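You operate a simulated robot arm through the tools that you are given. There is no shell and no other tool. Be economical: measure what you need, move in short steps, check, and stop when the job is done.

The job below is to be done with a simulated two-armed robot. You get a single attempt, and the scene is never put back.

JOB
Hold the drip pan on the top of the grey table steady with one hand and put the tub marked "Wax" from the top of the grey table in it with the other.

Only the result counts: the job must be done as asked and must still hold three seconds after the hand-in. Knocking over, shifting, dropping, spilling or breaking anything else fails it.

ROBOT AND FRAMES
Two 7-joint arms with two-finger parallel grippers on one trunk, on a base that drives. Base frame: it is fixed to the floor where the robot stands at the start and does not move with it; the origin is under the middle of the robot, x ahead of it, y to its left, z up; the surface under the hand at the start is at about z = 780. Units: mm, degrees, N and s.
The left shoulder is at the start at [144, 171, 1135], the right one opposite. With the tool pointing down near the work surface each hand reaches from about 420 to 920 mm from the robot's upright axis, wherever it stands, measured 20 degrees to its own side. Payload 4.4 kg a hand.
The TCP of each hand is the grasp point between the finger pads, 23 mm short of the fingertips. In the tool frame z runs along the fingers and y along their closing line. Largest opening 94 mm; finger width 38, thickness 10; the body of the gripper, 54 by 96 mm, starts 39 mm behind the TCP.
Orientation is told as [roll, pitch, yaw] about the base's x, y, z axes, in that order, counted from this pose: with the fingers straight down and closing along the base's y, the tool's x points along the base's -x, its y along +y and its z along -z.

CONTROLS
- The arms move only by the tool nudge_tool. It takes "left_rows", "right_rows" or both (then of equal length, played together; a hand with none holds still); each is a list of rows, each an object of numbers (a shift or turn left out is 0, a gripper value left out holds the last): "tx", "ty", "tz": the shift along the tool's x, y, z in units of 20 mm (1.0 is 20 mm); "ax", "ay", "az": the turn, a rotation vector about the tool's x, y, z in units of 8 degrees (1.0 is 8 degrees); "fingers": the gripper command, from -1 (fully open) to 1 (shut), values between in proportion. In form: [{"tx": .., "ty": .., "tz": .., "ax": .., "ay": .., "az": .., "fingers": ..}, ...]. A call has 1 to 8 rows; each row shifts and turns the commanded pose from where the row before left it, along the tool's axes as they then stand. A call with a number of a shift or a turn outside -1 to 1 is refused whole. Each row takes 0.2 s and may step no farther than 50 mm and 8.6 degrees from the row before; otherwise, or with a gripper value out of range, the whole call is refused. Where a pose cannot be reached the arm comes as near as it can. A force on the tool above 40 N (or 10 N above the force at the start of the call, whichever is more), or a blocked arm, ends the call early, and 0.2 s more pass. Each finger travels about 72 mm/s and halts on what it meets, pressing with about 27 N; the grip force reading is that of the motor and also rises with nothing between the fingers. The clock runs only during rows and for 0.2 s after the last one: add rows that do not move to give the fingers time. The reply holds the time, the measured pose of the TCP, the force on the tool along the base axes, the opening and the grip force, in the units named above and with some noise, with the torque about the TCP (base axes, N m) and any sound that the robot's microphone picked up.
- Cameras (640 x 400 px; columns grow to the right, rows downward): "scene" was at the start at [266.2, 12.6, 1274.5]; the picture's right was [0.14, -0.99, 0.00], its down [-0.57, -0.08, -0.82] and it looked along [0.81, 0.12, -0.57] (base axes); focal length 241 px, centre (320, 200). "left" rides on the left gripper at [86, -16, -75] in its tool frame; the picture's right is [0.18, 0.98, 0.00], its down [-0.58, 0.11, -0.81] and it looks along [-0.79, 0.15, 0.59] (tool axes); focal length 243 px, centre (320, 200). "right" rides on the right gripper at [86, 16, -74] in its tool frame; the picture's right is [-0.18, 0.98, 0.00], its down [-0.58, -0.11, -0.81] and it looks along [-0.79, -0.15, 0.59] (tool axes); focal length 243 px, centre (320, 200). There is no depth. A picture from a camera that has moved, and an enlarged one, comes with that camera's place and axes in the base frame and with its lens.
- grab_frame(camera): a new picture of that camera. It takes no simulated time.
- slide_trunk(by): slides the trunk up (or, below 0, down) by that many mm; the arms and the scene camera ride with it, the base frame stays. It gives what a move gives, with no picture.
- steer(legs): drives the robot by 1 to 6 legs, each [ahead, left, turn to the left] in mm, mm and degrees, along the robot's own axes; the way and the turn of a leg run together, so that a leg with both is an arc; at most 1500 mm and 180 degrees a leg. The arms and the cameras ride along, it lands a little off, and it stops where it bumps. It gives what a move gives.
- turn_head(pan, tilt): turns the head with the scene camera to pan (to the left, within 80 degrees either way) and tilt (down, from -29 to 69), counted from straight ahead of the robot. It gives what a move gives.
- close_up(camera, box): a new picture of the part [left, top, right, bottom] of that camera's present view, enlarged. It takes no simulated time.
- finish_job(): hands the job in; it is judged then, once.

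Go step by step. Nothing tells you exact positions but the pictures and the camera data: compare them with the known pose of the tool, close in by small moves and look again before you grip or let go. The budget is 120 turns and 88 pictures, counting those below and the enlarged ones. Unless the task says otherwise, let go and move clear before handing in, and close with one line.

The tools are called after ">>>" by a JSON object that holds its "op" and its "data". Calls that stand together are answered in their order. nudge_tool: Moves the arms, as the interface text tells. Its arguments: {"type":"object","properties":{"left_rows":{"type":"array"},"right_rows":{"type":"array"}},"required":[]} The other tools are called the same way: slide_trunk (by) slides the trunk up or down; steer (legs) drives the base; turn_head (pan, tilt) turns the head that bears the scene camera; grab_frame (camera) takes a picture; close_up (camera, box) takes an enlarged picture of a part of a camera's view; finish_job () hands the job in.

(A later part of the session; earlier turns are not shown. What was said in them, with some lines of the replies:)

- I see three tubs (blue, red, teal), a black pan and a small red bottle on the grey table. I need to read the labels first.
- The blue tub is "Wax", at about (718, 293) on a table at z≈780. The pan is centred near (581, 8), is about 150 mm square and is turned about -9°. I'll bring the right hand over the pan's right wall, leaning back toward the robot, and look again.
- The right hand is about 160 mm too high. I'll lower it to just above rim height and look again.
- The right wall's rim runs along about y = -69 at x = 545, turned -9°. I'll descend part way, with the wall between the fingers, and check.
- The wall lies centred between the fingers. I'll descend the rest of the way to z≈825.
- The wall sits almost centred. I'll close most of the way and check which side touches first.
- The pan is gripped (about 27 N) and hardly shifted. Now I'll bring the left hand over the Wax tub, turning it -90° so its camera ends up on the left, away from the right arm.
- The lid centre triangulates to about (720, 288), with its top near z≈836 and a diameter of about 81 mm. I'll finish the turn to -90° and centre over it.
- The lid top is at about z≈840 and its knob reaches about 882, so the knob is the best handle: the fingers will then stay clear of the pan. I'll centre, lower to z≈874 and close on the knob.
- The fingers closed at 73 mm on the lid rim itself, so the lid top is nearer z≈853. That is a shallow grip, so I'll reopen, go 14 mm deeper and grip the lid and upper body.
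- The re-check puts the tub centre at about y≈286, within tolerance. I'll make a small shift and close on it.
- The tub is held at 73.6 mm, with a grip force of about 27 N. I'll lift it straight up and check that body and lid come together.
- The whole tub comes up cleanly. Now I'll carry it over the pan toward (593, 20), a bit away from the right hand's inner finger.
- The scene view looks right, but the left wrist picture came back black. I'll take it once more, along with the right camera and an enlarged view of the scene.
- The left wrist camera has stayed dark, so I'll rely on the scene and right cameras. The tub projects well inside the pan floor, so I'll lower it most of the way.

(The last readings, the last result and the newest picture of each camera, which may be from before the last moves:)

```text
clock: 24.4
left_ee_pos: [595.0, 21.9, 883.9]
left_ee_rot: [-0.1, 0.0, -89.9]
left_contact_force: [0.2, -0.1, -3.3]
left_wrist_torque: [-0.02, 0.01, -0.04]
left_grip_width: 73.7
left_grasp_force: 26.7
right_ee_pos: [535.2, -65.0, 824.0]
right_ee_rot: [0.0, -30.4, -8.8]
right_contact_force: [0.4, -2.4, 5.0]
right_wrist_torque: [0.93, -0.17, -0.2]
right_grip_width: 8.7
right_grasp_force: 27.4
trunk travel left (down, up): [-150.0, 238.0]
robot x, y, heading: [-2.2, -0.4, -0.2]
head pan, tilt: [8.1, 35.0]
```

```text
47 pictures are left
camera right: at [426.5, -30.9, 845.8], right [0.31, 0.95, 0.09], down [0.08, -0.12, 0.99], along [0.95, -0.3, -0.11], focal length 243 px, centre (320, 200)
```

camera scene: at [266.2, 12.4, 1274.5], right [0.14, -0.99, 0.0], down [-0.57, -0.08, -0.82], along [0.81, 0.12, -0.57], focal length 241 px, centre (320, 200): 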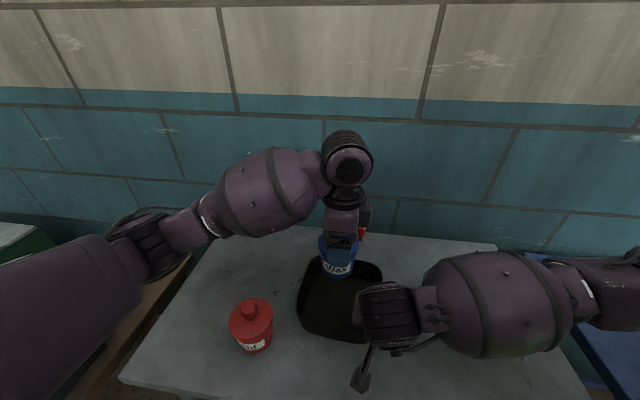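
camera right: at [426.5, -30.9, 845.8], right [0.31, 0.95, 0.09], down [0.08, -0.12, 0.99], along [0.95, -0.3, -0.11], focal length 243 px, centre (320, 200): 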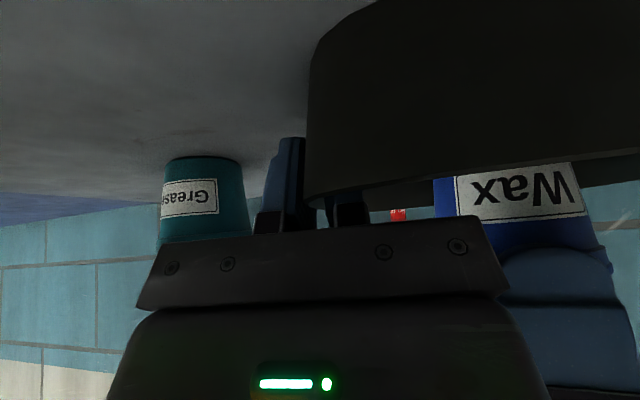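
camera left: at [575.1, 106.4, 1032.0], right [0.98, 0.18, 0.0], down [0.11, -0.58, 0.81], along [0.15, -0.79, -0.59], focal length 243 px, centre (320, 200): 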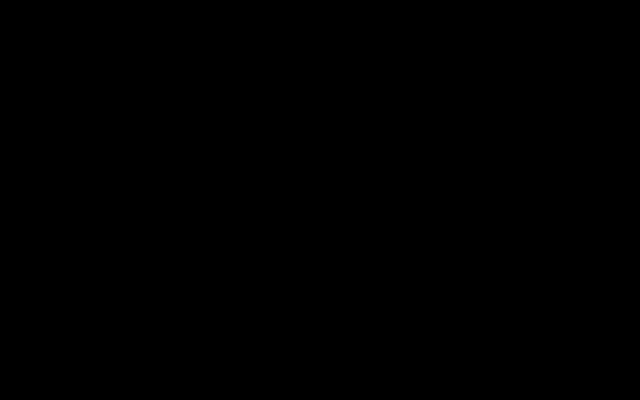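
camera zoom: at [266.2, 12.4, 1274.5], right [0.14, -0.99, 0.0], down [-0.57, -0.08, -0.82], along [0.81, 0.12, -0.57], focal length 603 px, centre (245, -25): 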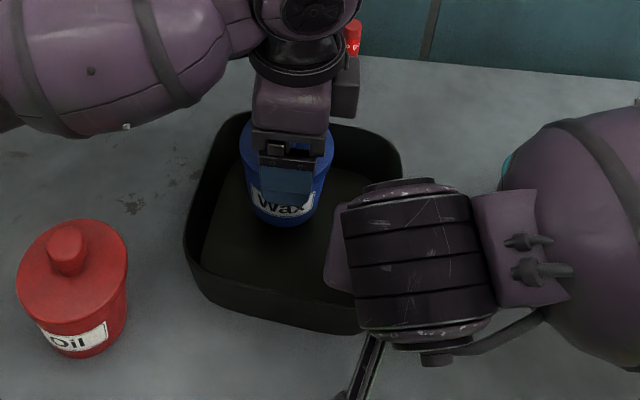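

>>> {"op": "nudge_tool", "data": {"left_rows": [{"tz": 0.25}, {"tz": 0.25}, {"tz": 0.2}, {}]}}

```text
clock: 25.4
left_ee_pos: [593.7, 20.6, 868.9]
left_ee_rot: [0.0, 0.0, -90.1]
left_contact_force: [0.0, -0.6, -3.2]
left_wrist_torque: [-0.01, 0.04, 0.01]
left_grip_width: 73.6
left_grasp_force: 27.2
right_ee_pos: [534.4, -64.5, 824.0]
right_ee_rot: [-0.1, -30.4, -8.7]
right_contact_force: [0.7, -2.7, 5.6]
right_wrist_torque: [0.88, -0.22, -0.22]
right_grip_width: 8.9
right_grasp_force: 26.9
trunk travel left (down, up): [-150.0, 238.0]
robot x, y, heading: [1.3, -2.5, 0.0]
head pan, tilt: [8.1, 35.0]
```

>>> {"op": "nudge_tool", "data": {"left_rows": [{"tz": 0.1}, {"tz": 0.1}, {}]}}

```text
clock: 26.2
left_ee_pos: [594.3, 20.9, 865.5]
left_ee_rot: [0.1, 0.0, -90.0]
left_contact_force: [0.3, 0.1, -3.0]
left_wrist_torque: [-0.02, -0.02, -0.02]
left_grip_width: 73.8
left_grasp_force: 26.9
right_ee_pos: [533.6, -65.7, 825.0]
right_ee_rot: [0.0, -30.4, -8.8]
right_contact_force: [0.9, -2.6, 5.5]
right_wrist_torque: [0.92, -0.2, -0.22]
right_grip_width: 9.0
right_grasp_force: 26.6
trunk travel left (down, up): [-150.0, 238.0]
robot x, y, heading: [-2.5, -4.0, -0.2]
head pan, tilt: [8.1, 35.0]
```

>>> {"op": "nudge_tool", "data": {"left_rows": [{"tz": 0.08}, {}]}}

>>> {"op": "nudge_tool", "data": {"left_rows": [{"tz": 0.08}, {}]}}

```text
clock: 26.8
left_ee_pos: [593.8, 21.5, 864.2]
left_ee_rot: [0.1, 0.0, -90.0]
left_contact_force: [0.1, 0.0, -2.5]
left_wrist_torque: [-0.03, 0.04, -0.03]
left_grip_width: 73.7
left_grasp_force: 26.4
right_ee_pos: [534.1, -65.4, 824.7]
right_ee_rot: [0.0, -30.4, -8.8]
right_contact_force: [1.4, -1.9, 4.5]
right_wrist_torque: [0.92, -0.2, -0.2]
right_grip_width: 9.0
right_grasp_force: 26.7
trunk travel left (down, up): [-150.0, 238.0]
robot x, y, heading: [1.8, 2.1, 0.1]
head pan, tilt: [8.1, 35.0]
```

```text
clock: 27.4
left_ee_pos: [593.6, 22.2, 864.3]
left_ee_rot: [0.1, 0.0, -90.0]
left_contact_force: [-1.3, 3.1, 11.6]
left_wrist_torque: [-0.09, 0.11, -0.1]
left_grip_width: 73.8
left_grasp_force: 26.8
right_ee_pos: [534.2, -65.4, 822.7]
right_ee_rot: [0.1, -30.4, -8.8]
right_contact_force: [3.1, -1.7, 0.4]
right_wrist_torque: [0.9, -0.05, -0.28]
right_grip_width: 8.8
right_grasp_force: 27.2
trunk travel left (down, up): [-150.0, 238.0]
robot x, y, heading: [-0.6, 1.9, -0.1]
head pan, tilt: [8.1, 35.0]
```

Contact: the tub rests on the pan floor. I'll release gently and rise straight up.

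>>> {"op": "nudge_tool", "data": {"left_rows": [{"tz": -0.03}, {"fingers": 0.3}, {"fingers": -0.7}, {"fingers": -0.95}, {}]}}

>>> {"op": "close_up", "data": {"camera": "scene", "box": [270, 210, 430, 370]}}

```text
clock: 28.6
left_ee_pos: [594.1, 21.1, 862.9]
left_ee_rot: [0.0, 0.1, -90.0]
left_contact_force: [-0.7, -0.9, -0.1]
left_wrist_torque: [0.03, 0.02, 0.02]
left_grip_width: 91.7
left_grasp_force: 0.2
right_ee_pos: [534.2, -64.2, 824.8]
right_ee_rot: [0.0, -30.4, -8.8]
right_contact_force: [1.1, -1.8, 2.8]
right_wrist_torque: [0.94, -0.13, -0.2]
right_grip_width: 8.8
right_grasp_force: 26.8
trunk travel left (down, up): [-150.0, 238.0]
robot x, y, heading: [-3.8, -4.9, 0.1]
head pan, tilt: [8.1, 35.0]
```

```text
2.50 times, centred on (350, 290) of scene
camera zoom: at [266.1, 12.4, 1274.6], right [0.14, -0.99, 0.0], down [-0.57, -0.08, -0.82], along [0.81, 0.12, -0.57], focal length 603 px, centre (245, -25)
```

zoom: 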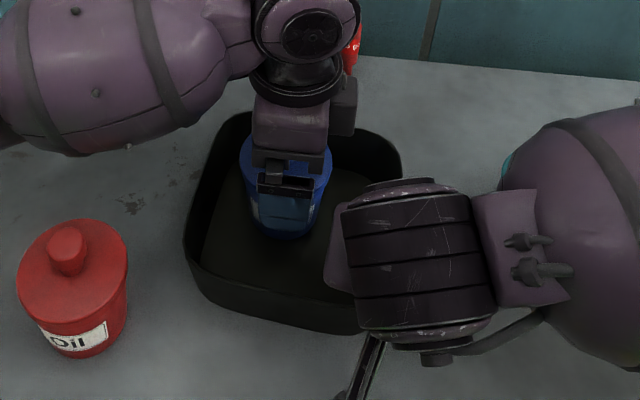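

>>> {"op": "nudge_tool", "data": {"left_rows": [{"tz": -0.4, "fingers": -1}, {"tz": -0.8}, {"tz": -0.9}, {"tz": -0.9}, {"tz": -0.9}, {"tz": -0.9}, {"tz": -0.9}, {}]}}

>>> {"op": "grab_frame", "data": {"camera": "scene"}}

```text
clock: 30.4
left_ee_pos: [594.5, 20.4, 976.9]
left_ee_rot: [0.0, 0.0, -90.0]
left_contact_force: [-0.4, 0.4, -0.9]
left_wrist_torque: [0.01, 0.0, 0.03]
left_grip_width: 93.9
left_grasp_force: 0.2
right_ee_pos: [534.2, -64.9, 824.7]
right_ee_rot: [0.0, -30.4, -8.8]
right_contact_force: [0.7, -1.2, 3.8]
right_wrist_torque: [1.02, -0.18, -0.18]
right_grip_width: 9.2
right_grasp_force: 26.8
trunk travel left (down, up): [-150.0, 238.0]
robot x, y, heading: [-0.0, -0.2, -0.0]
head pan, tilt: [8.1, 35.0]
```

```text
45 pictures are left
camera scene: at [266.1, 12.4, 1274.5], right [0.14, -0.99, 0.0], down [-0.57, -0.08, -0.82], along [0.81, 0.12, -0.57], focal length 241 px, centre (320, 200)
```

scene: 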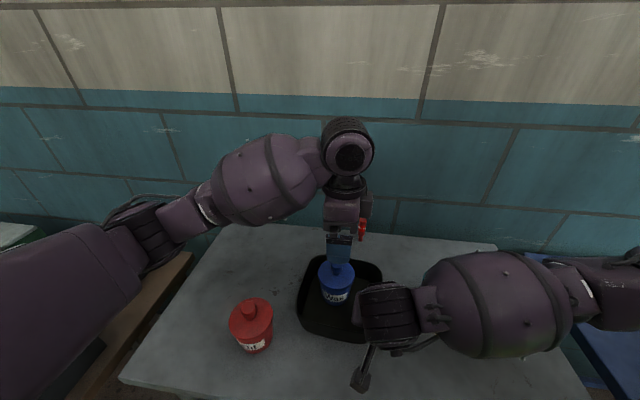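

The tub stands upright in the pan. I'll withdraw the left hand the way it came, then open the right hand only slightly so the inner finger stays clear of the tub.

>>> {"op": "nudge_tool", "data": {"left_rows": [{"tx": 0.95, "ty": 0.46, "tz": -0.3}, {"tx": 0.95, "ty": 0.46, "tz": -0.3}, {"tx": 0.95, "ty": 0.46}, {"tx": 0.95, "ty": 0.46}, {"tx": 0.95, "ty": 0.46}, {"tx": 0.95, "ty": 0.46}, {"tx": 0.95, "ty": 0.46}, {"tx": 0.95, "ty": 0.46}]}}

>>> {"op": "nudge_tool", "data": {"right_rows": [{"fingers": 0.7}, {"fingers": 0.55}, {"fingers": 0.55}]}}

>>> {"op": "close_up", "data": {"camera": "right", "box": [220, 120, 420, 245]}}

>>> {"op": "close_up", "data": {"camera": "scene", "box": [270, 210, 430, 370]}}

```text
clock: 32.2
left_ee_pos: [666.8, 175.7, 986.6]
left_ee_rot: [0.0, 0.1, -90.0]
left_contact_force: [0.2, -0.1, -0.2]
left_wrist_torque: [-0.03, 0.05, 0.0]
left_grip_width: 94.0
left_grasp_force: 0.1
right_ee_pos: [533.8, -65.3, 824.8]
right_ee_rot: [0.0, -30.4, -8.8]
right_contact_force: [1.0, 1.0, 2.4]
right_wrist_torque: [0.91, -0.31, -0.25]
right_grip_width: 8.8
right_grasp_force: 26.9
trunk travel left (down, up): [-150.0, 238.0]
robot x, y, heading: [0.7, 0.4, 0.1]
head pan, tilt: [8.1, 35.0]
```

```text
clock: 33.0
left_ee_pos: [666.7, 175.0, 986.9]
left_ee_rot: [-0.1, 0.1, -89.9]
left_contact_force: [1.1, 0.1, -0.2]
left_wrist_torque: [-0.01, 0.01, 0.02]
left_grip_width: 93.9
left_grasp_force: 0.1
right_ee_pos: [535.0, -65.6, 823.2]
right_ee_rot: [0.0, -30.4, -8.8]
right_contact_force: [-0.8, 0.9, -0.5]
right_wrist_torque: [-0.02, 0.02, 0.0]
right_grip_width: 21.3
right_grasp_force: 0.0
trunk travel left (down, up): [-150.0, 238.0]
robot x, y, heading: [1.6, 1.5, -0.1]
head pan, tilt: [8.1, 35.0]
```

```text
3.20 times, centred on (320, 182) of right
camera zoom: at [426.4, -30.7, 845.7], right [0.31, 0.95, 0.09], down [0.08, -0.12, 0.99], along [0.95, -0.3, -0.11], focal length 776 px, centre (320, 256)
```

zoom: 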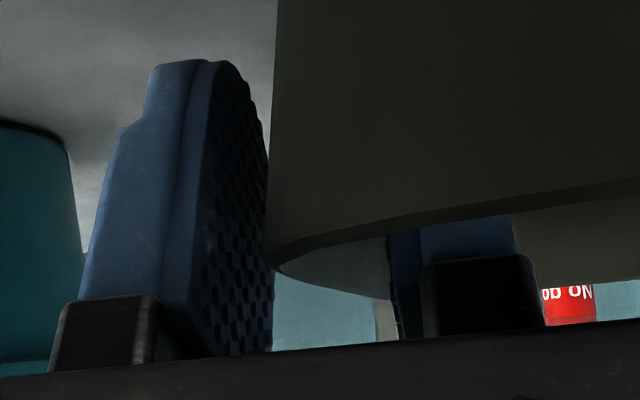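

```text
2.50 times, centred on (350, 290) of scene
camera zoom: at [266.2, 12.6, 1274.5], right [0.14, -0.99, 0.0], down [-0.57, -0.08, -0.82], along [0.81, 0.12, -0.57], focal length 603 px, centre (245, -25)
```

zoom: 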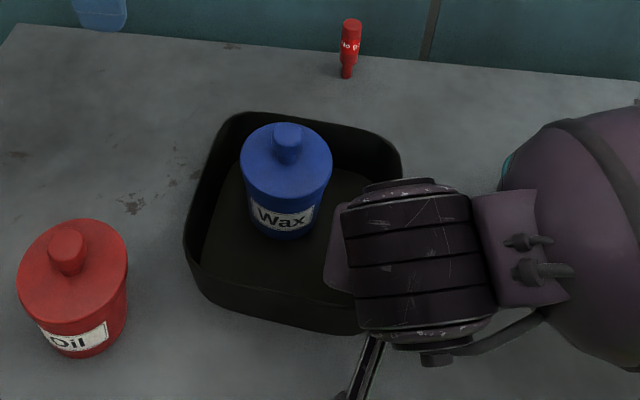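

The pan is released with clearance on both sides. I'll widen the fingers a touch and lift the right hand straight up.

>>> {"op": "nudge_tool", "data": {"right_rows": [{"fingers": 0.4}, {"tx": -0.25, "tz": -0.43}, {"tx": -0.5, "tz": -0.866}, {"tx": -0.5, "tz": -0.866}, {"tx": -0.5, "tz": -0.866}, {"tx": -0.5, "tz": -0.866}, {"tx": -0.5, "tz": -0.866, "ty": -0.7}, {"ty": -0.9}]}}

>>> {"op": "grab_frame", "data": {"camera": "scene"}}

```text
clock: 34.8
left_ee_pos: [666.7, 174.1, 986.3]
left_ee_rot: [0.1, 0.0, -90.0]
left_contact_force: [0.2, -0.1, 0.2]
left_wrist_torque: [0.04, 0.02, -0.03]
left_grip_width: 94.1
left_grasp_force: 0.1
right_ee_pos: [530.7, -95.7, 934.7]
right_ee_rot: [0.1, -30.4, -8.9]
right_contact_force: [-0.1, 0.0, -0.3]
right_wrist_torque: [0.0, -0.01, 0.02]
right_grip_width: 28.1
right_grasp_force: 0.1
trunk travel left (down, up): [-150.0, 238.0]
robot x, y, heading: [3.0, -3.1, 0.2]
head pan, tilt: [8.1, 35.0]
```

```text
42 pictures are left
camera scene: at [266.3, 12.2, 1274.5], right [0.14, -0.99, 0.0], down [-0.57, -0.08, -0.82], along [0.81, 0.12, -0.57], focal length 241 px, centre (320, 200)
```

scene: 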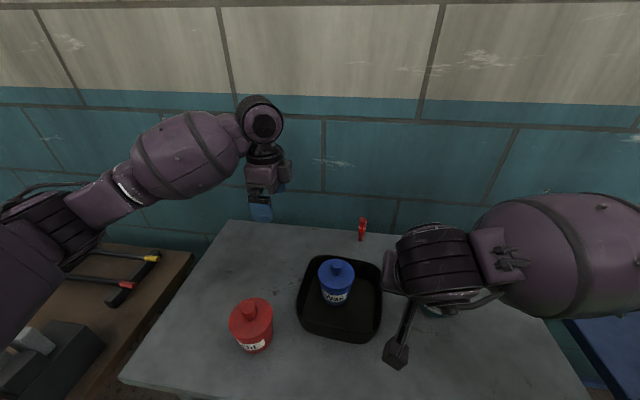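

The Wax tub stands upright in the pan, both hands are clear, and nothing else has moved, so I'm handing the job in.

>>> {"op": "finish_job", "data": {}}

```text
The job is handed in.
```

The right hand held the drip pan while the left hand set the "Wax" tub in it. The tub was standing upright with both hands clear when I handed the job in.
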